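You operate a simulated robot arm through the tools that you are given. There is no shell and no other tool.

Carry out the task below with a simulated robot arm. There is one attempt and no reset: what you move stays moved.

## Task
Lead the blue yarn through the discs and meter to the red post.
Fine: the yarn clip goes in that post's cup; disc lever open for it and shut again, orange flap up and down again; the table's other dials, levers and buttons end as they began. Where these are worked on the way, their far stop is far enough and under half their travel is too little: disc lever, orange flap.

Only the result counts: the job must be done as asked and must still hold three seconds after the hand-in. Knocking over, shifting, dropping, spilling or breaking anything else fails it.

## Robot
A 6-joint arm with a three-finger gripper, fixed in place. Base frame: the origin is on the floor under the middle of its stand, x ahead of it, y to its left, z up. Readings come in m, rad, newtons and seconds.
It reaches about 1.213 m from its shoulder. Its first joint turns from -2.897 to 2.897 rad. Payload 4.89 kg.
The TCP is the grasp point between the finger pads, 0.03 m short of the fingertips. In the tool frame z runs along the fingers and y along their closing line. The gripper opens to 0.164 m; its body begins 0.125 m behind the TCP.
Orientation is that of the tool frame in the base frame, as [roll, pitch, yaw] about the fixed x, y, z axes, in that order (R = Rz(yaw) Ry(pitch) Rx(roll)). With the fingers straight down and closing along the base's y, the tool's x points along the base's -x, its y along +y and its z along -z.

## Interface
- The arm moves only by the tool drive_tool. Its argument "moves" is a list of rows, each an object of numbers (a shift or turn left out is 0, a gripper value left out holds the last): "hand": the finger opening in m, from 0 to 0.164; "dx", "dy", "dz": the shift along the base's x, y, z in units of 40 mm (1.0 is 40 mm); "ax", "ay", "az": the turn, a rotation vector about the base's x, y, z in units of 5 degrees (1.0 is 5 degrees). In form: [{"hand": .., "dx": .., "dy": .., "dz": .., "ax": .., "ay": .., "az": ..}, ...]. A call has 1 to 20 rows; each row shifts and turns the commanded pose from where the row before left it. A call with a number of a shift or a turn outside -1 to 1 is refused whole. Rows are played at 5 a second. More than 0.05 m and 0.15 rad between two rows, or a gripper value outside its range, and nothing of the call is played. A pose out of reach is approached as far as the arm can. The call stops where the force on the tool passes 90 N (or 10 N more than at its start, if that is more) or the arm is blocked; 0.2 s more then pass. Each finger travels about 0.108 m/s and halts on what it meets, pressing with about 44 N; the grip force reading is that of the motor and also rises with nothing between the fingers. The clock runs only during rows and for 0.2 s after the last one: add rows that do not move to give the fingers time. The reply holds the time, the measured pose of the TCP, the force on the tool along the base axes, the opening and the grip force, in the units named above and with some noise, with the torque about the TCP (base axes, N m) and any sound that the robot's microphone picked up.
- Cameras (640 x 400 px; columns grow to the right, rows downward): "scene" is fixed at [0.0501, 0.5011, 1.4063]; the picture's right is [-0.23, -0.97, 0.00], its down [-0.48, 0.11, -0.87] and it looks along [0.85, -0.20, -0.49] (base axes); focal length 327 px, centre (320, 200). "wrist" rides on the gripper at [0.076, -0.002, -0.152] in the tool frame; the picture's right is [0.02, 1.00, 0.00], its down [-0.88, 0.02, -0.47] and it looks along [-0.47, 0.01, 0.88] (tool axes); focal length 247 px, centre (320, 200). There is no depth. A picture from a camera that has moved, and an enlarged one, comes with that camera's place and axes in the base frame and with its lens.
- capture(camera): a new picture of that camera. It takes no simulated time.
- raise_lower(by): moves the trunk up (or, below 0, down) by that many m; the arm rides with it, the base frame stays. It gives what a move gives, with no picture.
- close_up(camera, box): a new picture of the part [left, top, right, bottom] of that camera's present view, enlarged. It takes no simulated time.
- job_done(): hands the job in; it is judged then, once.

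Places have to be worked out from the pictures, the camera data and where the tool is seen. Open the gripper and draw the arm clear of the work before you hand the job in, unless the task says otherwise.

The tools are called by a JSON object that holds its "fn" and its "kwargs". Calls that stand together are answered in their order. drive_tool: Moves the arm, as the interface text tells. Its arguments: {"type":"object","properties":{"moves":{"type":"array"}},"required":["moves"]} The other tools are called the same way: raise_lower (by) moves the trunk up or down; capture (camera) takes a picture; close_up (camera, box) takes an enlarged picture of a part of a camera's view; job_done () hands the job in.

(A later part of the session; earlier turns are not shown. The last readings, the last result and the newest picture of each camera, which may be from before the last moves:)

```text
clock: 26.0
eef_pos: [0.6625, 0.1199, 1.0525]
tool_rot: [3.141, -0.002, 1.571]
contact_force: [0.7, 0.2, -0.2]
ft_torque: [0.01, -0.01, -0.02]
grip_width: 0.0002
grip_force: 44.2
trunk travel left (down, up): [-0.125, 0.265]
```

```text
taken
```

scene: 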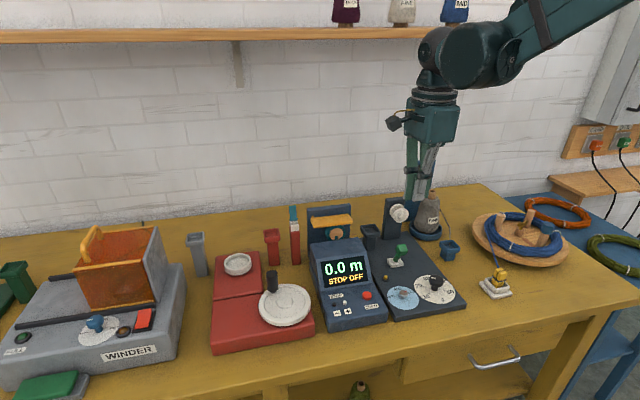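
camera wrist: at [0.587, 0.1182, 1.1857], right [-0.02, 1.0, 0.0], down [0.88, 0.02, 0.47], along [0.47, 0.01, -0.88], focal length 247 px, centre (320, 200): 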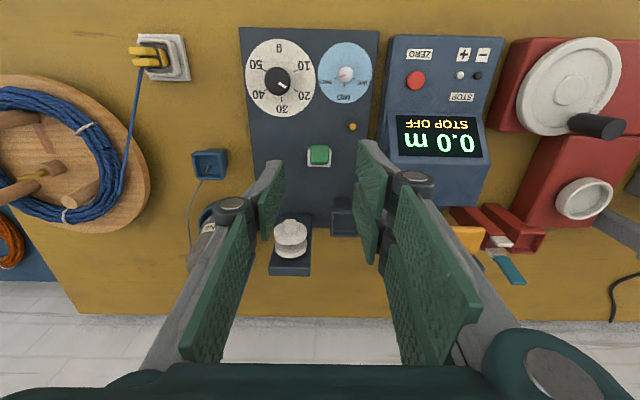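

Rotation worked. Now I tilt 45° forward while moving toward the meter's free flap end, staying high.

{"fn": "drive_tool", "kwargs": {"moves": [{"ay": -1, "dx": 0.1, "dy": 0.26}, {"ay": -1, "dx": 0.1, "dy": 0.26}, {"ay": -1, "dx": 0.1, "dy": 0.26}, {"ay": -1, "dx": 0.1, "dy": 0.26}, {"ay": -1, "dx": 0.1, "dy": 0.26}, {"ay": -1, "dx": 0.1, "dy": 0.26}, {"ay": -1, "dx": 0.1, "dy": 0.26, "dz": -0.3}, {"ay": -1, "dx": 0.1, "dy": 0.26, "dz": -0.5}, {"ay": -1, "dx": 0.1, "dy": 0.26, "dz": -0.5}, {}]}}

{"fn": "capture", "kwargs": {"camera": "wrist"}}

{"fn": "close_up", "kwargs": {"camera": "scene", "box": [280, 130, 440, 290]}}

```text
clock: 28.2
eef_pos: [0.6995, 0.2141, 1.0006]
tool_rot: [2.354, 0.0, 1.57]
contact_force: [0.5, 0.4, -0.3]
ft_torque: [-0.04, 0.05, 0.03]
grip_width: 0.0001
grip_force: 43.5
trunk travel left (down, up): [-0.125, 0.265]
```

```text
taken
camera wrist: at [0.591, 0.2906, 1.1061], right [0.71, 0.02, 0.71], down [-0.32, -0.88, 0.35], along [0.63, -0.47, -0.62], focal length 247 px, centre (320, 200)
```

wrist: 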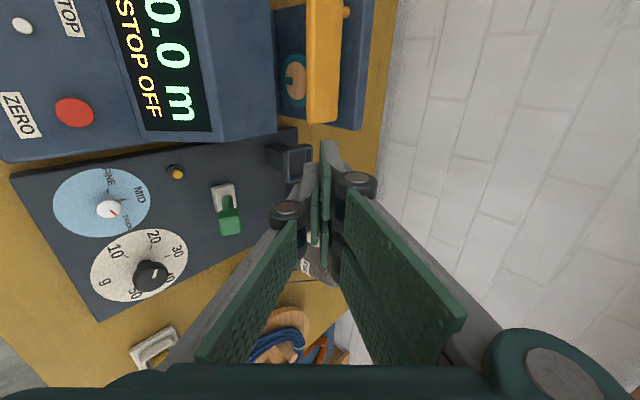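

```text
2.50 times, centred on (360, 210) of scene
camera zoom: at [0.0501, 0.5011, 1.4063], right [-0.23, -0.97, 0.0], down [-0.48, 0.11, -0.87], along [0.85, -0.2, -0.49], focal length 818 px, centre (220, 175)
```

zoom: 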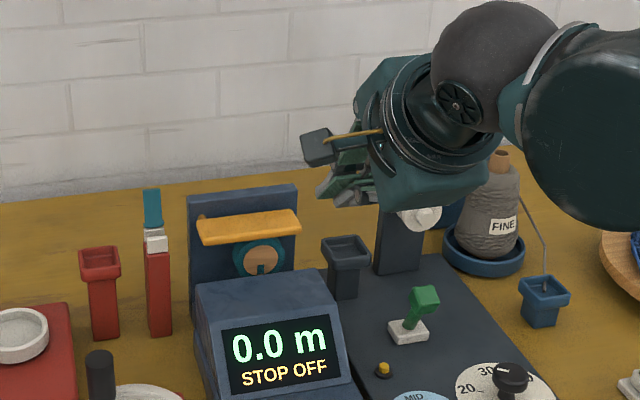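

I zoom in on the flap's free end and the fist tips to position precisely.

{"fn": "close_up", "kwargs": {"camera": "wrist", "box": [260, 60, 400, 220]}}

{"fn": "close_up", "kwargs": {"camera": "scene", "box": [320, 195, 380, 250]}}

```text
2.50 times, centred on (330, 140) of wrist
camera zoom: at [0.591, 0.2906, 1.1061], right [0.71, 0.02, 0.71], down [-0.32, -0.88, 0.35], along [0.63, -0.47, -0.62], focal length 617 px, centre (295, 350)
```

zoom: 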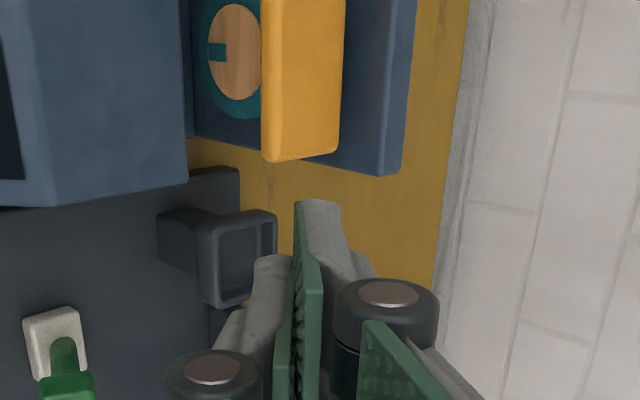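

```text
7.27 times, centred on (350, 222) of scene
camera zoom: at [0.0501, 0.5011, 1.4063], right [-0.23, -0.97, 0.0], down [-0.48, 0.11, -0.87], along [0.85, -0.2, -0.49], focal length 2379 px, centre (102, 36)
```

zoom: 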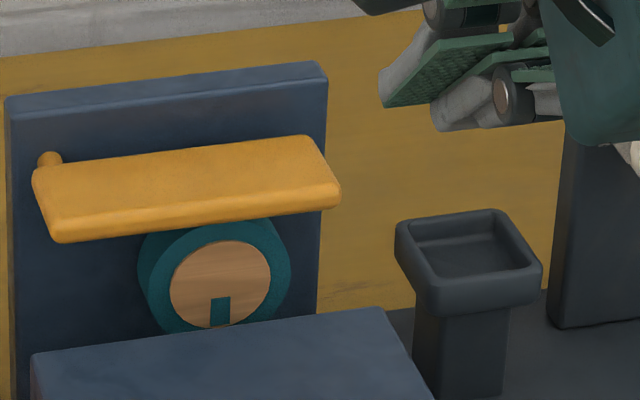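

The flap's free front-bottom corner is at about (0.775,0.237,0.9015), thickness ~1 cm. I slide the fist in along its own 45° axis so that its tip ends just under that corner.

{"fn": "drive_tool", "kwargs": {"moves": [{"dy": 0.22, "dz": -0.7}, {"dz": -0.62}, {}]}}

{"fn": "capture", "kwargs": {"camera": "wrist"}}

{"fn": "close_up", "kwargs": {"camera": "scene", "box": [310, 180, 400, 260]}}

```text
clock: 29.0
eef_pos: [0.6987, 0.2217, 0.9484]
tool_rot: [2.355, 0.001, 1.572]
contact_force: [-0.6, -0.3, 0.2]
ft_torque: [0.03, 0.0, 0.03]
grip_width: 0.0003
grip_force: 43.7
trunk travel left (down, up): [-0.125, 0.265]
```

```text
taken
camera wrist: at [0.5904, 0.2989, 1.0534], right [0.71, 0.02, 0.71], down [-0.32, -0.88, 0.35], along [0.63, -0.47, -0.62], focal length 247 px, centre (320, 200)
```

wrist: 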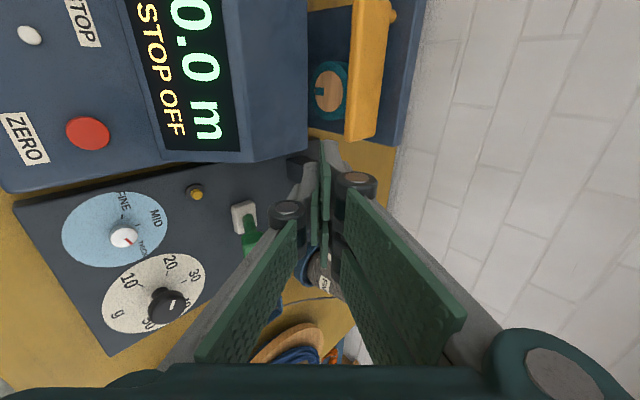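

```text
5.00 times, centred on (355, 220) of scene
camera zoom: at [0.0501, 0.5011, 1.4063], right [-0.23, -0.97, 0.0], down [-0.48, 0.11, -0.87], along [0.85, -0.2, -0.49], focal length 1636 px, centre (145, 100)
```

zoom: 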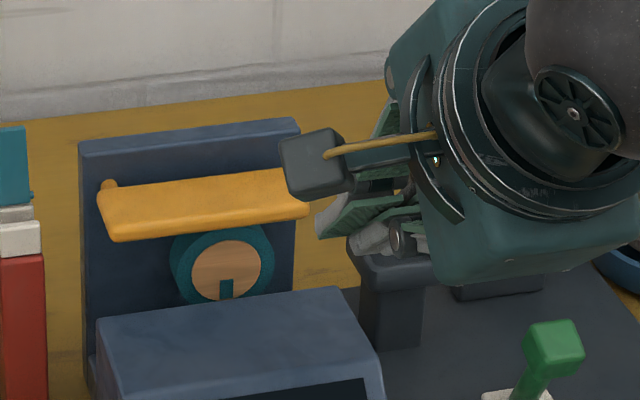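

The line of approach is clear. I slide in along the finger axis in small steps.

{"fn": "drive_tool", "kwargs": {"moves": [{"dx": 0.35, "dz": -0.35}, {"dx": 0.35, "dz": -0.35}, {"dx": 0.35, "dz": -0.35}, {}]}}

{"fn": "capture", "kwargs": {"camera": "wrist"}}

{"fn": "close_up", "kwargs": {"camera": "scene", "box": [310, 180, 400, 260]}}

```text
clock: 30.0
eef_pos: [0.7405, 0.2242, 0.9065]
tool_rot: [2.356, -0.002, 1.571]
contact_force: [0.0, 0.7, 0.2]
ft_torque: [-0.03, 0.03, 0.0]
grip_width: 0.0
grip_force: 43.9
trunk travel left (down, up): [-0.125, 0.265]
```

```text
taken
camera wrist: at [0.633, 0.2994, 1.0116], right [0.71, 0.02, 0.71], down [-0.32, -0.88, 0.35], along [0.63, -0.47, -0.62], focal length 247 px, centre (320, 200)
```

wrist: 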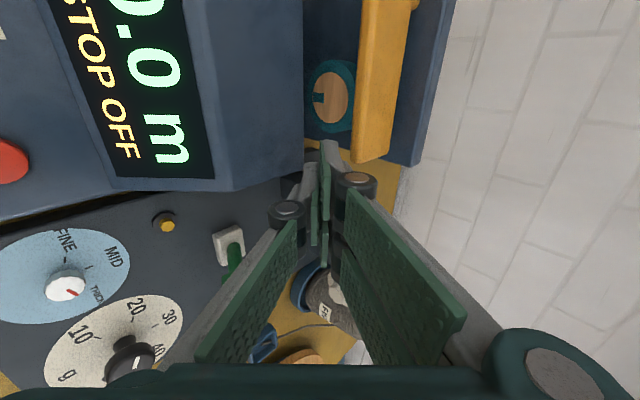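

```text
5.00 times, centred on (355, 220) of scene
camera zoom: at [0.0501, 0.5011, 1.4063], right [-0.23, -0.97, 0.0], down [-0.48, 0.11, -0.87], along [0.85, -0.2, -0.49], focal length 1636 px, centre (145, 100)
```

zoom: 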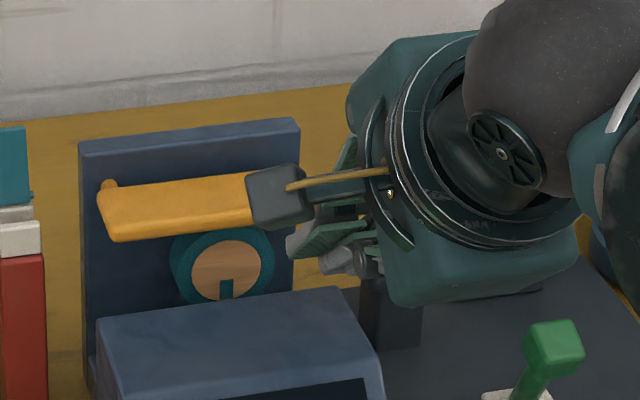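

I check the fingertip-flap relation in a zoom.

{"fn": "close_up", "kwargs": {"camera": "wrist", "box": [280, 70, 430, 200]}}

```text
3.08 times, centred on (355, 135) of wrist
camera zoom: at [0.633, 0.2994, 1.0116], right [0.71, 0.02, 0.71], down [-0.32, -0.88, 0.35], along [0.63, -0.47, -0.62], focal length 760 px, centre (212, 400)
```

zoom: 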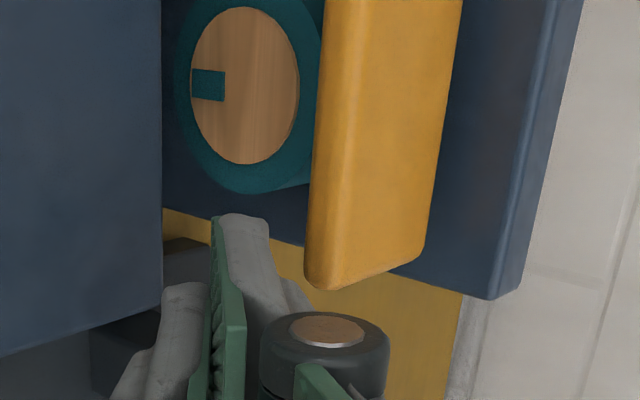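

Finger edge reaches y≈0.251, overlapping the flap end (y≈0.238) by ~1.3 cm and still below it. One more small slide in, then lift slowly.

{"fn": "drive_tool", "kwargs": {"moves": [{"dx": 0.3, "dz": -0.3}, {}]}}

{"fn": "close_up", "kwargs": {"camera": "wrist", "box": [280, 70, 430, 200]}}

```text
clock: 30.6
eef_pos: [0.7528, 0.2224, 0.8953]
tool_rot: [2.356, -0.001, 1.572]
contact_force: [0.1, -0.7, 0.8]
ft_torque: [0.01, 0.01, 0.02]
grip_width: 0.0
grip_force: 43.8
trunk travel left (down, up): [-0.125, 0.265]
```

```text
3.08 times, centred on (355, 135) of wrist
camera zoom: at [0.645, 0.2992, 0.9999], right [0.71, 0.02, 0.71], down [-0.32, -0.88, 0.35], along [0.63, -0.47, -0.62], focal length 760 px, centre (212, 400)
```

zoom: 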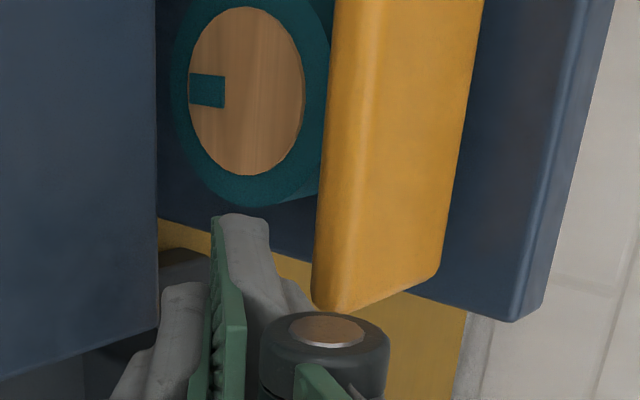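

No contact yet. I lift slowly.

{"fn": "drive_tool", "kwargs": {"moves": [{"dz": 0.25}, {"dz": 0.25}, {"dz": 0.25}, {}]}}

{"fn": "close_up", "kwargs": {"camera": "wrist", "box": [260, 50, 450, 220]}}

{"fn": "close_up", "kwargs": {"camera": "scene", "box": [310, 180, 400, 260]}}

```text
clock: 31.6
eef_pos: [0.7532, 0.223, 0.9254]
tool_rot: [2.354, 0.001, 1.572]
contact_force: [-1.6, -0.7, -0.8]
ft_torque: [-0.02, 0.02, 0.04]
grip_width: 0.0
grip_force: 43.8
trunk travel left (down, up): [-0.125, 0.265]
```

```text
2.35 times, centred on (355, 135) of wrist
camera zoom: at [0.6443, 0.2994, 1.03], right [0.71, 0.02, 0.71], down [-0.32, -0.88, 0.35], along [0.63, -0.47, -0.62], focal length 581 px, centre (238, 353)
```

zoom: 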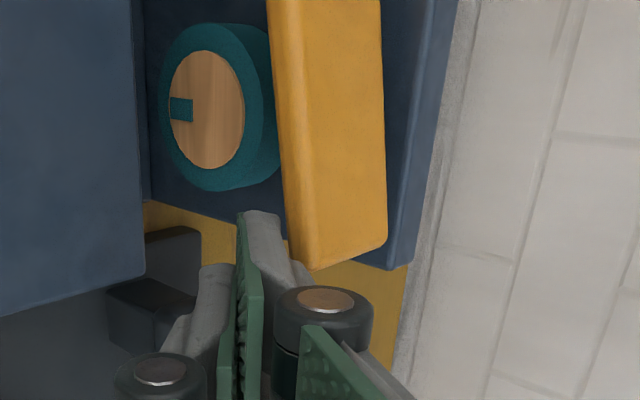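

```text
5.00 times, centred on (355, 220) of scene
camera zoom: at [0.0501, 0.5011, 1.4063], right [-0.23, -0.97, 0.0], down [-0.48, 0.11, -0.87], along [0.85, -0.2, -0.49], focal length 1636 px, centre (145, 100)
```

zoom: 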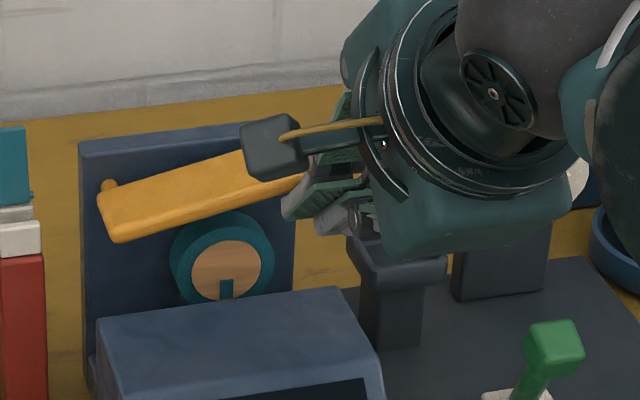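

The flap's −y end is rising with the fist, confirming the hinge. I continue lifting along an arc toward +y.

{"fn": "drive_tool", "kwargs": {"moves": [{"dz": 0.4}, {"dz": 0.4}, {"dz": 0.4, "dy": 0.1}, {"dz": 0.4, "dy": 0.15}, {}]}}

{"fn": "capture", "kwargs": {"camera": "wrist"}}

{"fn": "close_up", "kwargs": {"camera": "scene", "box": [290, 150, 420, 260]}}

```text
clock: 32.8
eef_pos: [0.7531, 0.2331, 0.9894]
tool_rot: [2.355, -0.001, 1.57]
contact_force: [0.6, 0.2, -0.1]
ft_torque: [0.04, -0.02, 0.0]
grip_width: 0.0
grip_force: 43.8
trunk travel left (down, up): [-0.125, 0.265]
```

```text
taken
camera wrist: at [0.6449, 0.3089, 1.0944], right [0.71, 0.02, 0.71], down [-0.32, -0.88, 0.35], along [0.63, -0.47, -0.62], focal length 247 px, centre (320, 200)
```

wrist: 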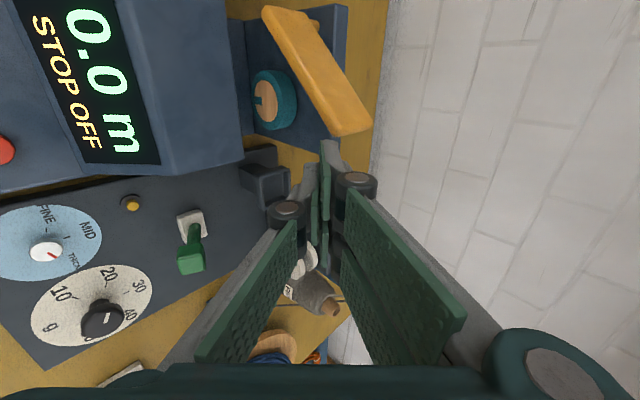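

```text
3.64 times, centred on (355, 205) of scene
camera zoom: at [0.0501, 0.5011, 1.4063], right [-0.23, -0.97, 0.0], down [-0.48, 0.11, -0.87], along [0.85, -0.2, -0.49], focal length 1190 px, centre (193, 182)
```

zoom: 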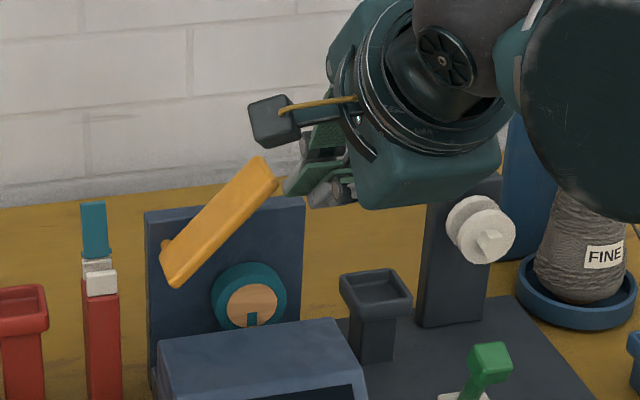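

The flap is at ~45° and holds. I now push toward +y (and a bit up) to bring it to its far stop.

{"fn": "drive_tool", "kwargs": {"moves": [{"dy": 0.3, "dz": 0.15}, {"dy": 0.3, "dz": 0.1}, {"dy": 0.3, "dz": 0.05}, {"dy": 0.3}, {}]}}

{"fn": "capture", "kwargs": {"camera": "wrist"}}

{"fn": "close_up", "kwargs": {"camera": "scene", "box": [290, 150, 420, 260]}}

```text
clock: 34.0
eef_pos: [0.7507, 0.2813, 1.0008]
tool_rot: [2.356, -0.001, 1.571]
contact_force: [-40.4, -12.4, -3.8]
ft_torque: [-0.16, 0.55, 0.17]
grip_width: 0.0001
grip_force: 44.5
trunk travel left (down, up): [-0.125, 0.265]
```

```text
taken
camera wrist: at [0.6422, 0.357, 1.1065], right [0.71, 0.02, 0.71], down [-0.32, -0.88, 0.35], along [0.63, -0.47, -0.62], focal length 247 px, centre (320, 200)
```

wrist: 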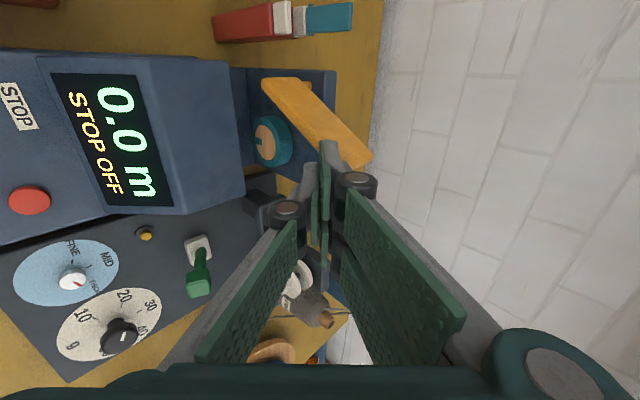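

```text
3.64 times, centred on (355, 205) of scene
camera zoom: at [0.0501, 0.5011, 1.4063], right [-0.23, -0.97, 0.0], down [-0.48, 0.11, -0.87], along [0.85, -0.2, -0.49], focal length 1190 px, centre (193, 182)
```

zoom: 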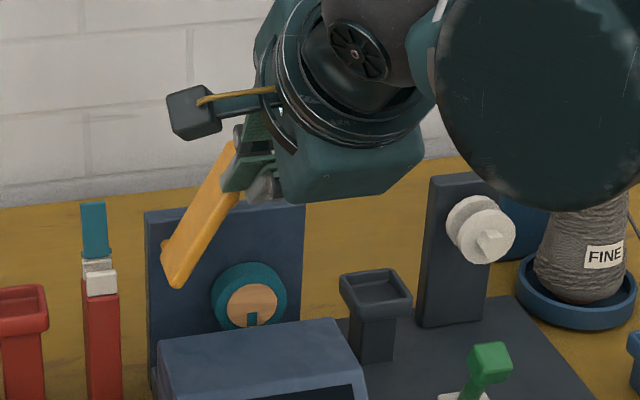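

The fist is pressing against the flap's front edge (−40 N in x). I back off toward −y, go deeper in x, then push +y again on its underside.

{"fn": "drive_tool", "kwargs": {"moves": [{"dy": -0.4, "dx": -0.1}, {"dy": -0.5}, {"dx": 0.4}, {"dx": 0.45}, {}]}}

{"fn": "capture", "kwargs": {"camera": "wrist"}}

{"fn": "close_up", "kwargs": {"camera": "scene", "box": [290, 150, 420, 260]}}

```text
clock: 34.9
eef_pos: [0.755, 0.242, 0.9998]
tool_rot: [2.363, 0.003, 1.572]
contact_force: [-48.5, -14.2, 10.5]
ft_torque: [-0.51, 0.59, 0.92]
grip_width: 0.0001
grip_force: 43.5
trunk travel left (down, up): [-0.125, 0.265]
stopped in row 4: the force on the tool passed its limit at 117 N (the readings are from after the stop); the commanded pose is now the measured one
```

```text
taken
camera wrist: at [0.6475, 0.3187, 1.1057], right [0.71, 0.02, 0.7], down [-0.32, -0.88, 0.35], along [0.63, -0.47, -0.62], focal length 247 px, centre (320, 200)
```

wrist: 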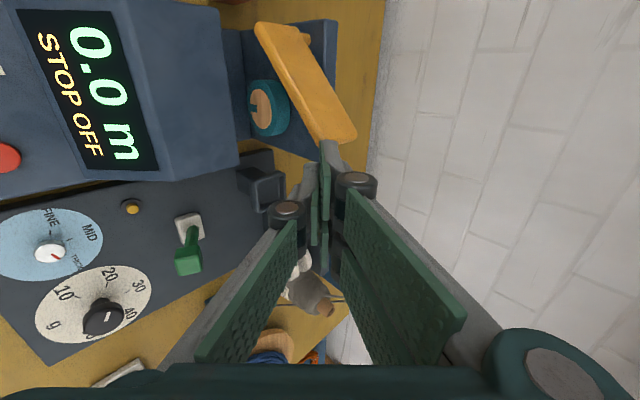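

```text
3.64 times, centred on (355, 205) of scene
camera zoom: at [0.0501, 0.5011, 1.4063], right [-0.23, -0.97, 0.0], down [-0.48, 0.11, -0.87], along [0.85, -0.2, -0.49], focal length 1190 px, centre (193, 182)
```

zoom: 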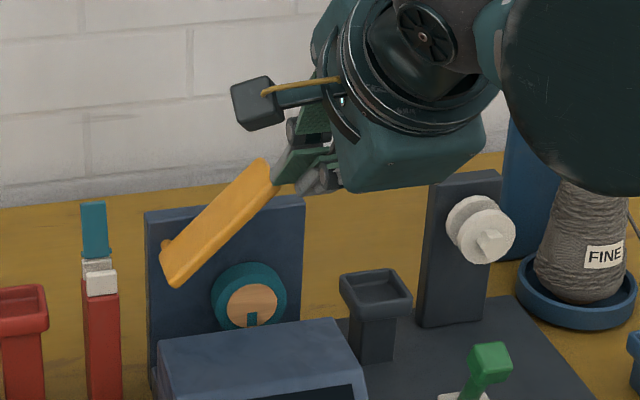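

The flap sits near 45–50° and the fist is wedged on its front edge. I withdraw, go lower and under it, then push its underside sideways (+y).

{"fn": "drive_tool", "kwargs": {"moves": [{"dx": -0.5, "dy": -0.2}, {"dy": -0.25, "dz": -0.5}, {"dz": -0.6}, {"dz": -0.5}, {}]}}

{"fn": "capture", "kwargs": {"camera": "wrist"}}

{"fn": "close_up", "kwargs": {"camera": "scene", "box": [290, 150, 420, 260]}}

```text
clock: 36.0
eef_pos: [0.7402, 0.2266, 0.935]
tool_rot: [2.363, 0.003, 1.571]
contact_force: [1.0, 0.2, -0.4]
ft_torque: [-0.02, -0.02, 0.02]
grip_width: 0.0
grip_force: 43.9
trunk travel left (down, up): [-0.125, 0.265]
```

```text
taken
camera wrist: at [0.6319, 0.3016, 1.0409], right [0.71, 0.02, 0.7], down [-0.32, -0.88, 0.35], along [0.63, -0.47, -0.62], focal length 247 px, centre (320, 200)
```

wrist: 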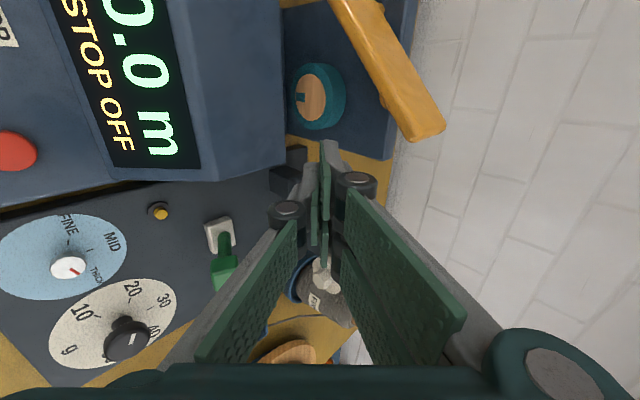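

```text
3.64 times, centred on (355, 205) of scene
camera zoom: at [0.0501, 0.5011, 1.4063], right [-0.23, -0.97, 0.0], down [-0.48, 0.11, -0.87], along [0.85, -0.2, -0.49], focal length 1190 px, centre (193, 182)
```

zoom: 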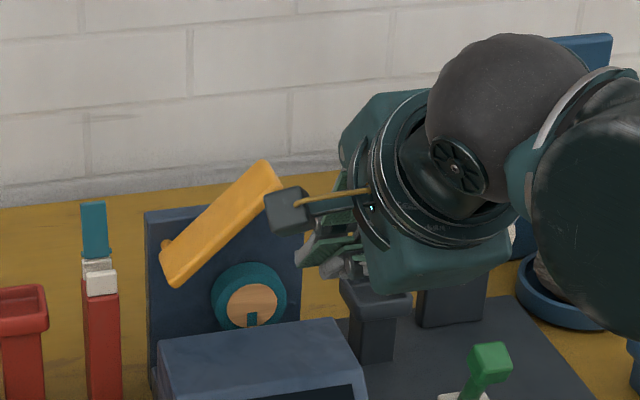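

The flap stays by itself at ~45° (friction). Now I move the fist under it in +x and push +y.

{"fn": "drive_tool", "kwargs": {"moves": [{"dx": 0.45}, {"dx": 0.45}, {"dy": 0.3, "dz": 0.1}, {"dy": 0.3, "dz": 0.1}, {"dy": 0.3, "dz": 0.1}, {}]}}

{"fn": "capture", "kwargs": {"camera": "wrist"}}

{"fn": "close_up", "kwargs": {"camera": "scene", "box": [290, 150, 420, 260]}}

```text
clock: 37.5
eef_pos: [0.776, 0.2616, 0.9467]
tool_rot: [2.364, 0.001, 1.572]
contact_force: [0.0, -0.1, -0.2]
ft_torque: [0.01, -0.01, 0.02]
grip_width: 0.0
grip_force: 44.1
trunk travel left (down, up): [-0.125, 0.265]
```

```text
taken
camera wrist: at [0.668, 0.3381, 1.0528], right [0.71, 0.02, 0.7], down [-0.32, -0.88, 0.35], along [0.63, -0.47, -0.62], focal length 247 px, centre (320, 200)
```

wrist: 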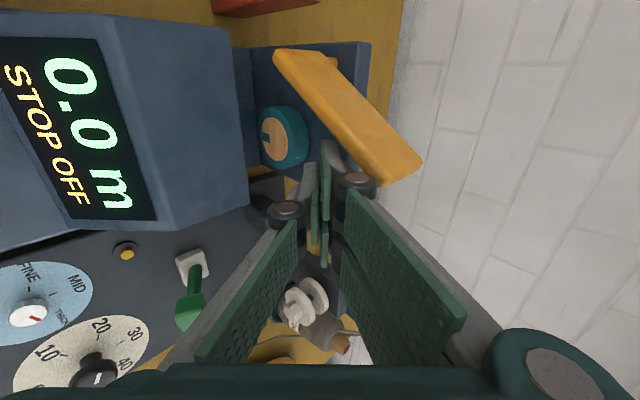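

```text
3.64 times, centred on (355, 205) of scene
camera zoom: at [0.0501, 0.5011, 1.4063], right [-0.23, -0.97, 0.0], down [-0.48, 0.11, -0.87], along [0.85, -0.2, -0.49], focal length 1190 px, centre (193, 182)
```

zoom: 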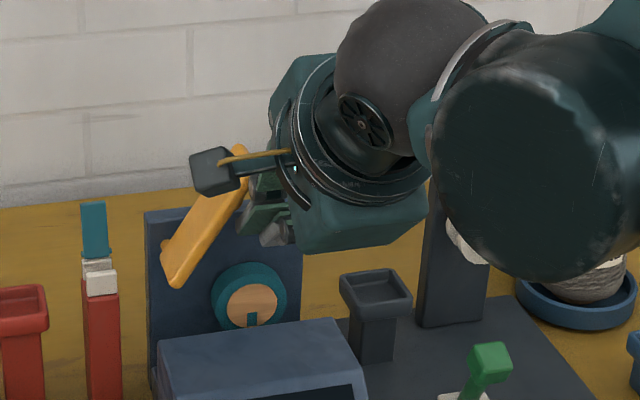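

It is rotating further up with no notable force. I continue +y.

{"fn": "drive_tool", "kwargs": {"moves": [{"dy": 0.3, "dz": 0.1}, {"dy": 0.3, "dz": 0.1}, {"dy": 0.3, "dz": 0.1}, {}]}}

{"fn": "capture", "kwargs": {"camera": "wrist"}}

{"fn": "close_up", "kwargs": {"camera": "scene", "box": [270, 150, 400, 260]}}

```text
clock: 38.1
eef_pos: [0.774, 0.272, 0.951]
tool_rot: [2.371, 0.009, 1.559]
contact_force: [-7.6, -43.7, -27.4]
ft_torque: [-0.03, -0.08, 0.18]
grip_width: 0.0
grip_force: 43.7
trunk travel left (down, up): [-0.125, 0.265]
stopped in row 3: the force on the tool passed its limit at 104 N (the readings are from after the stop); the commanded pose is now the measured one
```

```text
taken
camera wrist: at [0.668, 0.3504, 1.0573], right [0.72, 0.02, 0.7], down [-0.33, -0.87, 0.36], along [0.62, -0.49, -0.62], focal length 247 px, centre (320, 200)
```

wrist: 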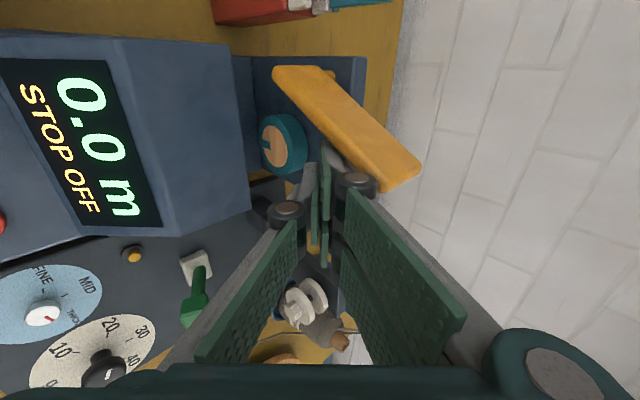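

```text
3.64 times, centred on (335, 205) of scene
camera zoom: at [0.0501, 0.5011, 1.4063], right [-0.23, -0.97, 0.0], down [-0.48, 0.11, -0.87], along [0.85, -0.2, -0.49], focal length 1190 px, centre (266, 182)
```

zoom: 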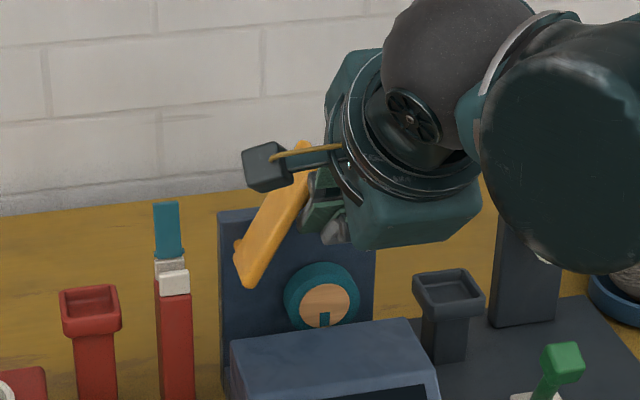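

Force spiked to 104 N: the flap is at its far stop (~60°). I withdraw toward −y, then back, and check that it stays.

{"fn": "drive_tool", "kwargs": {"moves": [{"dy": -0.4}, {"dy": -0.6}, {"dy": -0.4, "dz": -0.2}, {"dx": -0.8}, {"dx": -0.5}, {}]}}

{"fn": "capture", "kwargs": {"camera": "wrist"}}

{"fn": "close_up", "kwargs": {"camera": "scene", "box": [270, 150, 400, 260]}}

```text
clock: 39.5
eef_pos: [0.7229, 0.2212, 0.945]
tool_rot: [2.368, 0.008, 1.562]
contact_force: [0.1, -0.3, 0.5]
ft_torque: [0.02, -0.05, 0.02]
grip_width: 0.0
grip_force: 44.3
trunk travel left (down, up): [-0.125, 0.265]
```

```text
taken
camera wrist: at [0.6157, 0.2991, 1.0501], right [0.71, 0.02, 0.7], down [-0.32, -0.88, 0.36], along [0.62, -0.48, -0.62], focal length 247 px, centre (320, 200)
```

wrist: 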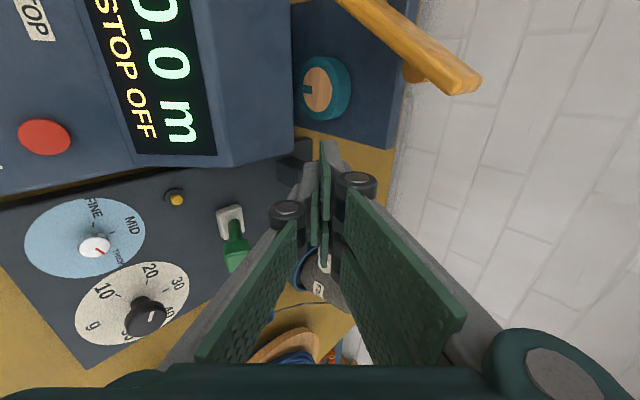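

```text
3.64 times, centred on (335, 205) of scene
camera zoom: at [0.0501, 0.5011, 1.4063], right [-0.23, -0.97, 0.0], down [-0.48, 0.11, -0.87], along [0.85, -0.2, -0.49], focal length 1190 px, centre (266, 182)
```

zoom: 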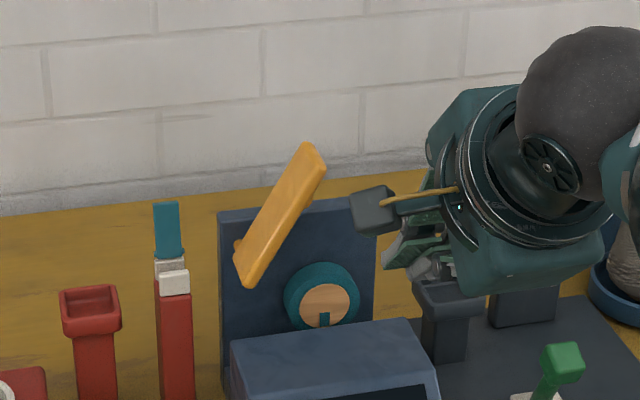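

The flap holds at its upper stop. Now I rise, undo the tilt, and turn the hand back to yaw 0 on the way to the yarn clip.

{"fn": "drive_tool", "kwargs": {"moves": [{"dz": 1, "dx": -0.3, "hand": 0.07}, {"dz": 1}, {"ay": 0.985}, {"ay": 0.985}, {"ay": 0.985}, {"ay": 0.985}, {"ay": 0.985}, {"ay": 0.985}, {"ay": 0.985}, {"ay": 0.985}, {"ay": 0.985}, {}]}}

{"fn": "drive_tool", "kwargs": {"moves": [{"az": 1, "dx": -0.18, "dy": -0.456}, {"az": 1, "dx": -0.18, "dy": -0.456}, {"az": 1, "dx": -0.18, "dy": -0.456}, {"az": 1, "dx": -0.18, "dy": -0.456}, {"az": 1, "dx": -0.18, "dy": -0.456}, {"az": 1, "dx": -0.18, "dy": -0.456}, {"az": 1, "dx": -0.18, "dy": -0.456}, {"az": 1, "dx": -0.18, "dy": -0.456}, {"az": 1, "dx": -0.18, "dy": -0.456}, {"az": 1, "dx": -0.18, "dy": -0.456}, {"az": 1, "dx": -0.18, "dy": -0.456}, {"az": 1, "dx": -0.18, "dy": -0.456}, {"az": 1, "dx": -0.18, "dy": -0.456}, {"az": 1, "dx": -0.18, "dy": -0.456}, {"az": 1, "dx": -0.18, "dy": -0.456}, {"az": 1, "dx": -0.18, "dy": -0.456}, {"az": 1, "dx": -0.18, "dy": -0.456}, {"az": 1, "dx": -0.18, "dy": -0.456}, {}]}}

{"fn": "capture", "kwargs": {"camera": "wrist"}}

{"fn": "capture", "kwargs": {"camera": "scene"}}

```text
clock: 42.1
eef_pos: [0.7108, 0.2206, 1.0253]
tool_rot: [-3.141, 0.013, 1.57]
contact_force: [0.7, -0.7, -0.1]
ft_torque: [-0.01, 0.0, 0.04]
grip_width: 0.0699
grip_force: 0.2
trunk travel left (down, up): [-0.125, 0.265]
```

```text
clock: 46.1
eef_pos: [0.5794, -0.1063, 1.0237]
tool_rot: [3.139, 0.011, -3.141]
contact_force: [0.2, 0.3, -0.2]
ft_torque: [-0.02, -0.01, 0.01]
grip_width: 0.07
grip_force: 0.1
trunk travel left (down, up): [-0.125, 0.265]
```

```text
taken
camera wrist: at [0.5023, -0.1092, 1.1746], right [-0.02, 1.0, 0.0], down [0.88, 0.02, 0.48], along [0.48, 0.01, -0.88], focal length 247 px, centre (320, 200)
```

wrist: 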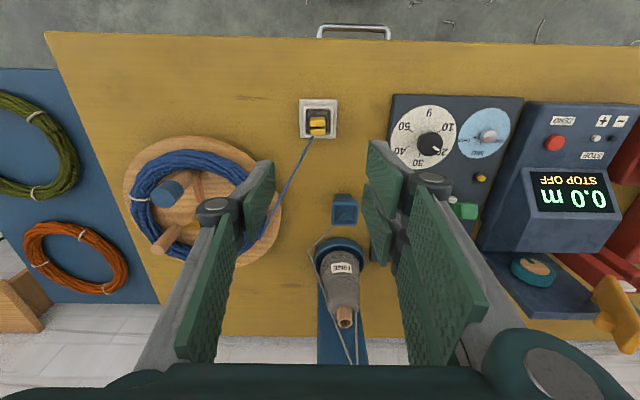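

```text
taken
```

scene: 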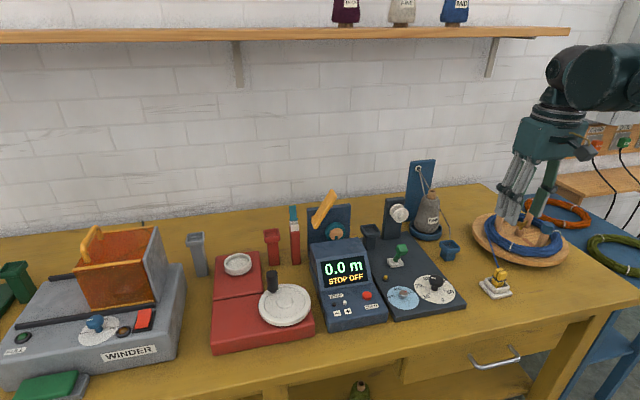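

The clip is centred between the fingers. I descend to just above it and check.

{"fn": "drive_tool", "kwargs": {"moves": [{"dz": -1}, {"dz": -1}, {"dz": -1, "dy": -0.08, "dx": -0.05}, {}]}}

{"fn": "capture", "kwargs": {"camera": "wrist"}}

{"fn": "close_up", "kwargs": {"camera": "scene", "box": [440, 200, 560, 310]}}

```text
clock: 47.1
eef_pos: [0.5794, -0.109, 0.9041]
tool_rot: [3.14, 0.011, -3.141]
contact_force: [0.7, -0.9, 0.4]
ft_torque: [0.01, 0.01, -0.04]
grip_width: 0.0699
grip_force: 0.1
trunk travel left (down, up): [-0.125, 0.265]
```

```text
taken
camera wrist: at [0.5012, -0.1115, 1.0537], right [-0.02, 1.0, 0.0], down [0.88, 0.02, 0.48], along [0.48, 0.01, -0.88], focal length 247 px, centre (320, 200)
```

wrist: 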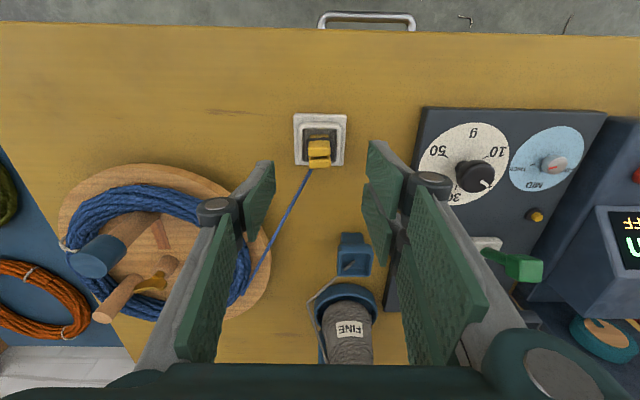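

```text
3.64 times, centred on (500, 255) of scene
camera zoom: at [0.0501, 0.5011, 1.4063], right [-0.23, -0.97, 0.0], down [-0.48, 0.11, -0.87], along [0.85, -0.2, -0.49], focal length 1190 px, centre (-334, 0)
```

zoom: 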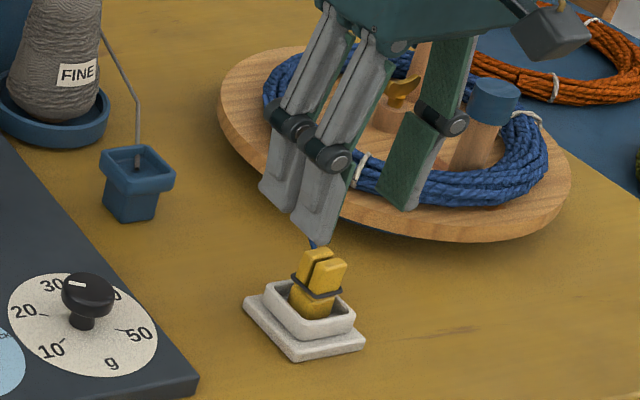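

Alignment is good (clip ≈(0.576,-0.111)). I descend to TCP z≈0.818 and close on the clip.

{"fn": "drive_tool", "kwargs": {"moves": [{"dz": -0.9, "dx": -0.06}, {"dz": -0.8}, {"dz": -0.45}, {}]}}

{"fn": "close_up", "kwargs": {"camera": "scene", "box": [440, 200, 560, 310]}}

{"fn": "capture", "kwargs": {"camera": "wrist"}}

```text
clock: 48.1
eef_pos: [0.5766, -0.1096, 0.8176]
tool_rot: [-3.141, 0.01, -3.142]
contact_force: [0.2, 0.9, -0.1]
ft_torque: [0.02, 0.0, -0.02]
grip_width: 0.0701
grip_force: 0.0
trunk travel left (down, up): [-0.125, 0.265]
```

```text
3.64 times, centred on (500, 255) of scene
camera zoom: at [0.0501, 0.5011, 1.4063], right [-0.23, -0.97, 0.0], down [-0.48, 0.11, -0.87], along [0.85, -0.2, -0.49], focal length 1190 px, centre (-334, 0)
```

zoom: 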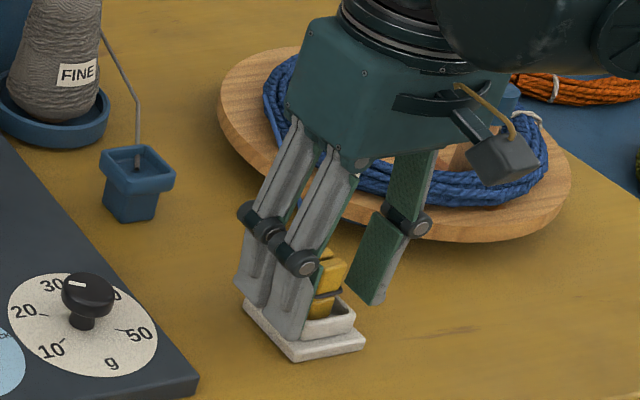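

```text
taken
camera wrist: at [0.4988, -0.1121, 0.968], right [-0.02, 1.0, 0.0], down [0.88, 0.02, 0.48], along [0.48, 0.01, -0.88], focal length 247 px, centre (320, 200)
```

wrist: 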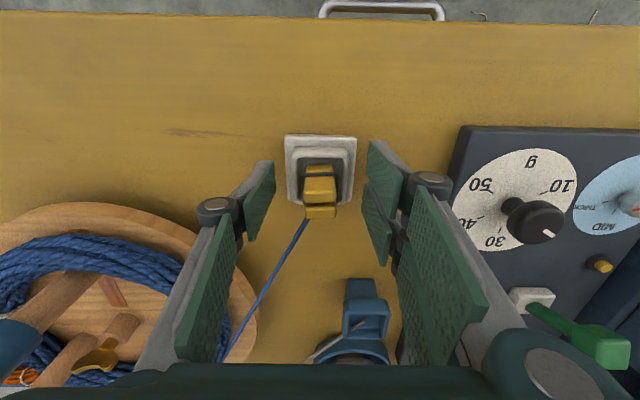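

To keep the tips above the holder rim I raise 4 mm, then close.

{"fn": "drive_tool", "kwargs": {"moves": [{"dz": 0.1}, {"hand": 0.05}, {"hand": 0.01}, {}, {}]}}

{"fn": "capture", "kwargs": {"camera": "wrist"}}

{"fn": "close_up", "kwargs": {"camera": "scene", "box": [440, 200, 560, 310]}}

```text
clock: 49.3
eef_pos: [0.5764, -0.1101, 0.8235]
tool_rot: [3.139, 0.01, -3.141]
contact_force: [-0.1, 0.0, 0.1]
ft_torque: [0.0, -0.01, -0.01]
grip_width: 0.0205
grip_force: 44.4
trunk travel left (down, up): [-0.125, 0.265]
```

```text
taken
camera wrist: at [0.4987, -0.1123, 0.9723], right [-0.02, 1.0, 0.0], down [0.88, 0.02, 0.48], along [0.48, 0.01, -0.88], focal length 247 px, centre (320, 200)
```

wrist: 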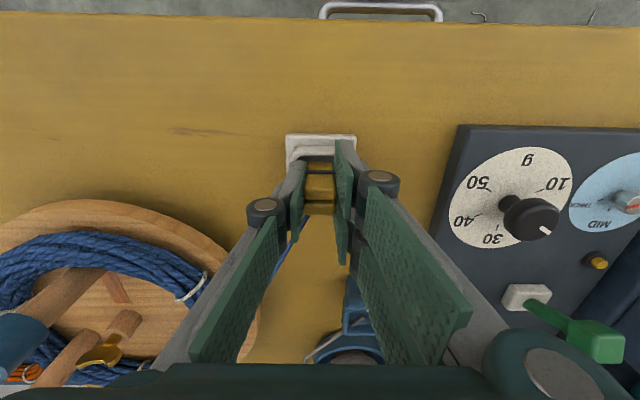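

```text
3.64 times, centred on (500, 255) of scene
camera zoom: at [0.0501, 0.5011, 1.4063], right [-0.23, -0.97, 0.0], down [-0.48, 0.11, -0.87], along [0.85, -0.2, -0.49], focal length 1190 px, centre (-334, 0)
```

zoom: 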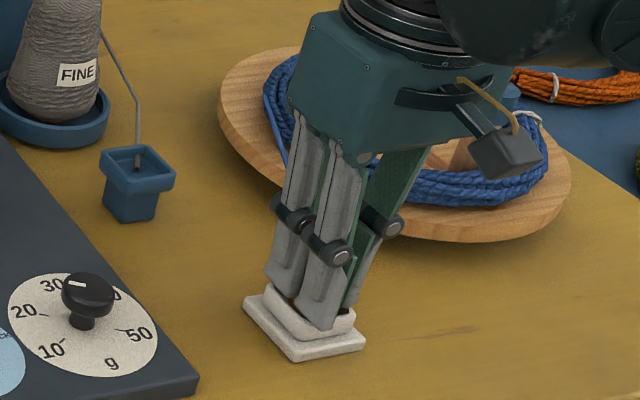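

The clip is gripped (2.05 cm). I lift it straight up out of the holder and check it comes along with the yarn.

{"fn": "drive_tool", "kwargs": {"moves": [{"dz": 0.4}, {"dz": 0.5}, {"dz": 0.8}, {"dz": 0.8}, {}]}}

{"fn": "capture", "kwargs": {"camera": "wrist"}}

{"fn": "close_up", "kwargs": {"camera": "scene", "box": [440, 180, 580, 310]}}

```text
clock: 50.5
eef_pos: [0.5766, -0.1098, 0.9225]
tool_rot: [-3.141, 0.013, 3.141]
contact_force: [-0.2, 0.0, 0.2]
ft_torque: [-0.02, -0.01, 0.01]
grip_width: 0.0205
grip_force: 44.1
trunk travel left (down, up): [-0.125, 0.265]
```

```text
taken
camera wrist: at [0.4987, -0.1121, 1.0729], right [-0.02, 1.0, 0.0], down [0.88, 0.02, 0.48], along [0.48, 0.01, -0.88], focal length 247 px, centre (320, 200)
```

wrist: 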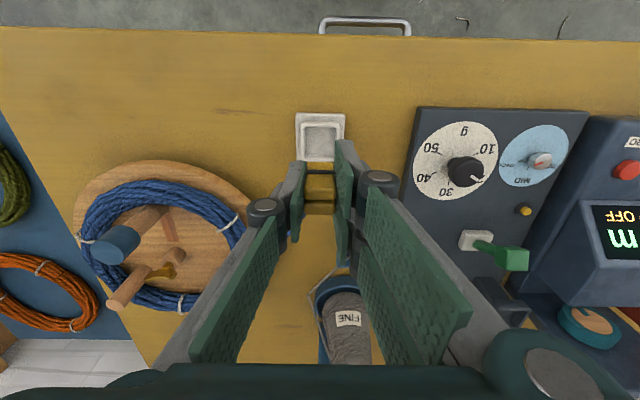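

```text
3.08 times, centred on (510, 245) of scene
camera zoom: at [0.0501, 0.5011, 1.4063], right [-0.23, -0.97, 0.0], down [-0.48, 0.11, -0.87], along [0.85, -0.2, -0.49], focal length 1006 px, centre (-265, 62)
```

zoom: 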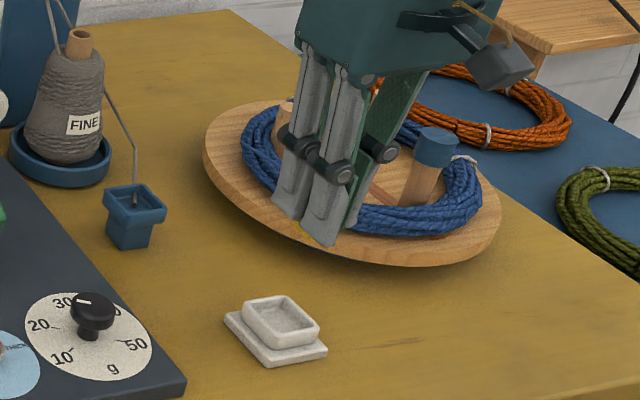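

The clip came out cleanly; the holder is empty. I rise to z≈1.04 and turn the hand −90° while carrying the clip to beyond the discs (toward (0.81,0.165)).

{"fn": "drive_tool", "kwargs": {"moves": [{"dz": 1}, {"dz": 1}, {"dz": 1}, {}]}}

{"fn": "drive_tool", "kwargs": {"moves": [{"az": -1, "dx": 0.2, "dy": 0.2}, {"az": -1, "dx": 0.2, "dy": 0.2}, {"az": -1, "dx": 0.2, "dy": 0.2}, {"az": -1, "dx": 0.2, "dy": 0.2}, {"az": -1, "dx": 0.2, "dy": 0.2}, {"az": -1, "dx": 0.2, "dy": 0.2}, {"az": -1, "dx": 0.2, "dy": 0.2}, {"az": -1, "dx": 0.2, "dy": 0.2}, {"az": -1, "dx": 0.2, "dy": 0.2}, {"az": -1, "dx": 0.2, "dy": 0.2}, {}]}}

{"fn": "capture", "kwargs": {"camera": "wrist"}}

{"fn": "capture", "kwargs": {"camera": "scene"}}

```text
clock: 51.5
eef_pos: [0.5761, -0.1104, 1.0425]
tool_rot: [3.14, 0.014, 3.142]
contact_force: [-0.3, 0.0, 0.2]
ft_torque: [-0.04, -0.01, 0.03]
grip_width: 0.0207
grip_force: 44.6
trunk travel left (down, up): [-0.125, 0.265]
```

```text
clock: 53.9
eef_pos: [0.6564, -0.0294, 1.0433]
tool_rot: [3.14, 0.012, 2.267]
contact_force: [0.1, -0.8, -0.3]
ft_torque: [0.01, 0.0, 0.03]
grip_width: 0.0208
grip_force: 43.4
trunk travel left (down, up): [-0.125, 0.265]
```

```text
taken
camera wrist: at [0.6053, 0.0281, 1.193], right [0.75, 0.66, 0.0], down [0.58, -0.66, 0.48], along [0.32, -0.36, -0.88], focal length 247 px, centre (320, 200)
```

wrist: 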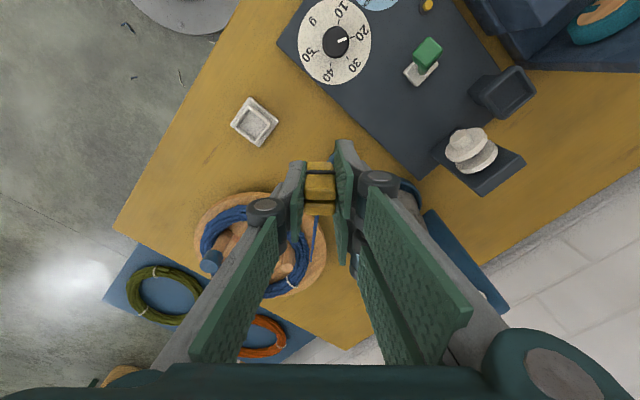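

```text
taken
```

scene: 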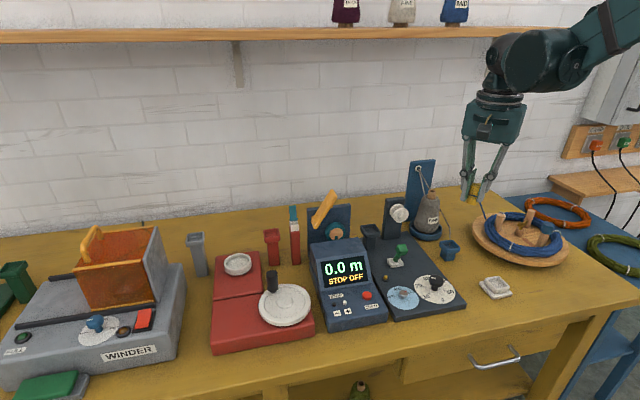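

Yarn pays out without force. I complete the turn and move the clip to the +y side of the discs, still high.

{"fn": "drive_tool", "kwargs": {"moves": [{"az": -1, "dx": 0.42, "dy": 0.6}, {"az": -1, "dx": 0.48, "dy": 0.6}, {"az": -1, "dx": 0.48, "dy": 0.6}, {"az": -1, "dx": 0.48, "dy": 0.6}, {"az": -1, "dx": 0.48, "dy": 0.6}, {"az": -1, "dx": 0.48, "dy": 0.6}, {"az": -1, "dx": 0.48, "dy": 0.6}, {"az": -1, "dx": 0.48, "dy": 0.6}, {}]}}

{"fn": "capture", "kwargs": {"camera": "wrist"}}

{"fn": "close_up", "kwargs": {"camera": "scene", "box": [330, 120, 560, 290]}}

```text
clock: 55.9
eef_pos: [0.8075, 0.1621, 1.041]
tool_rot: [3.138, 0.014, 1.57]
contact_force: [-0.3, -0.2, 0.7]
ft_torque: [0.04, 0.01, -0.02]
grip_width: 0.0205
grip_force: 44.3
trunk travel left (down, up): [-0.125, 0.265]
```

```text
taken
camera wrist: at [0.8068, 0.2399, 1.1924], right [1.0, 0.02, 0.0], down [0.02, -0.88, 0.48], along [0.01, -0.48, -0.88], focal length 247 px, centre (320, 200)
```

wrist: 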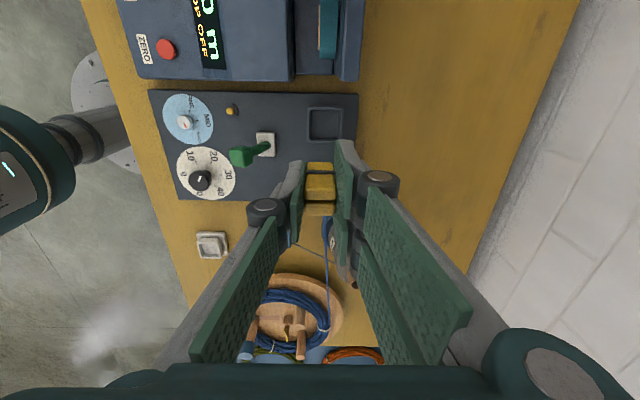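

```text
2.35 times, centred on (445, 205) of scene
camera zoom: at [0.0501, 0.5011, 1.4063], right [-0.23, -0.97, 0.0], down [-0.48, 0.11, -0.87], along [0.85, -0.2, -0.49], focal length 770 px, centre (26, 188)
```

zoom: 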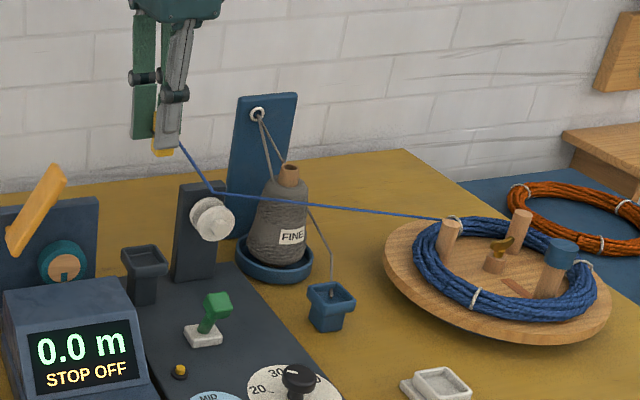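

The yarn already bends at the disc unit. I zoom in to see whether it lies in the gap between the discs or on something else.

{"fn": "close_up", "kwargs": {"camera": "scene", "box": [380, 160, 450, 230]}}

{"fn": "close_up", "kwargs": {"camera": "wrist", "box": [260, 130, 400, 260]}}

```text
5.71 times, centred on (415, 195) of scene
camera zoom: at [0.0501, 0.5011, 1.4063], right [-0.23, -0.97, 0.0], down [-0.48, 0.11, -0.87], along [0.85, -0.2, -0.49], focal length 1869 px, centre (-223, 229)
```

zoom: 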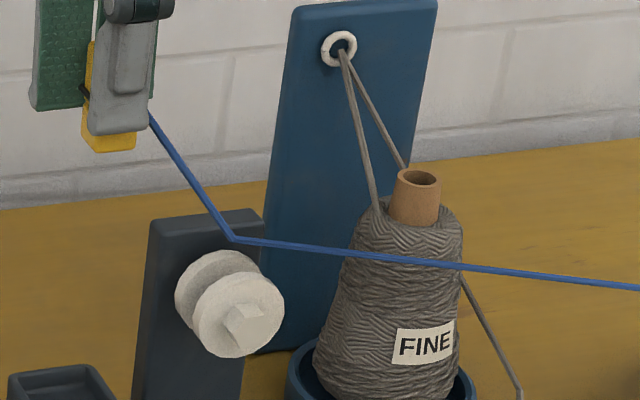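

```text
3.08 times, centred on (330, 195) of wrist
camera zoom: at [0.8068, 0.2399, 1.1924], right [1.0, 0.02, 0.0], down [0.02, -0.88, 0.48], along [0.01, -0.48, -0.88], focal length 760 px, centre (289, 215)
```

zoom: 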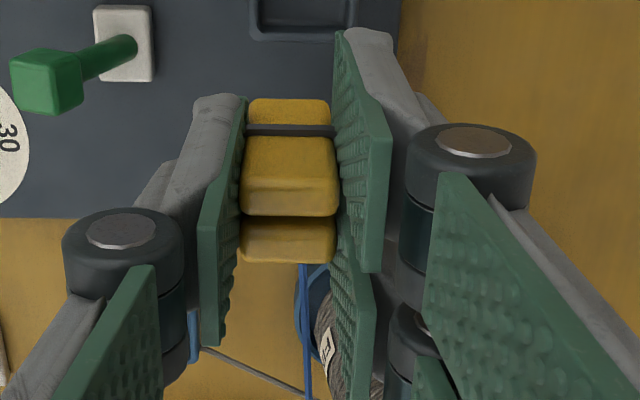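

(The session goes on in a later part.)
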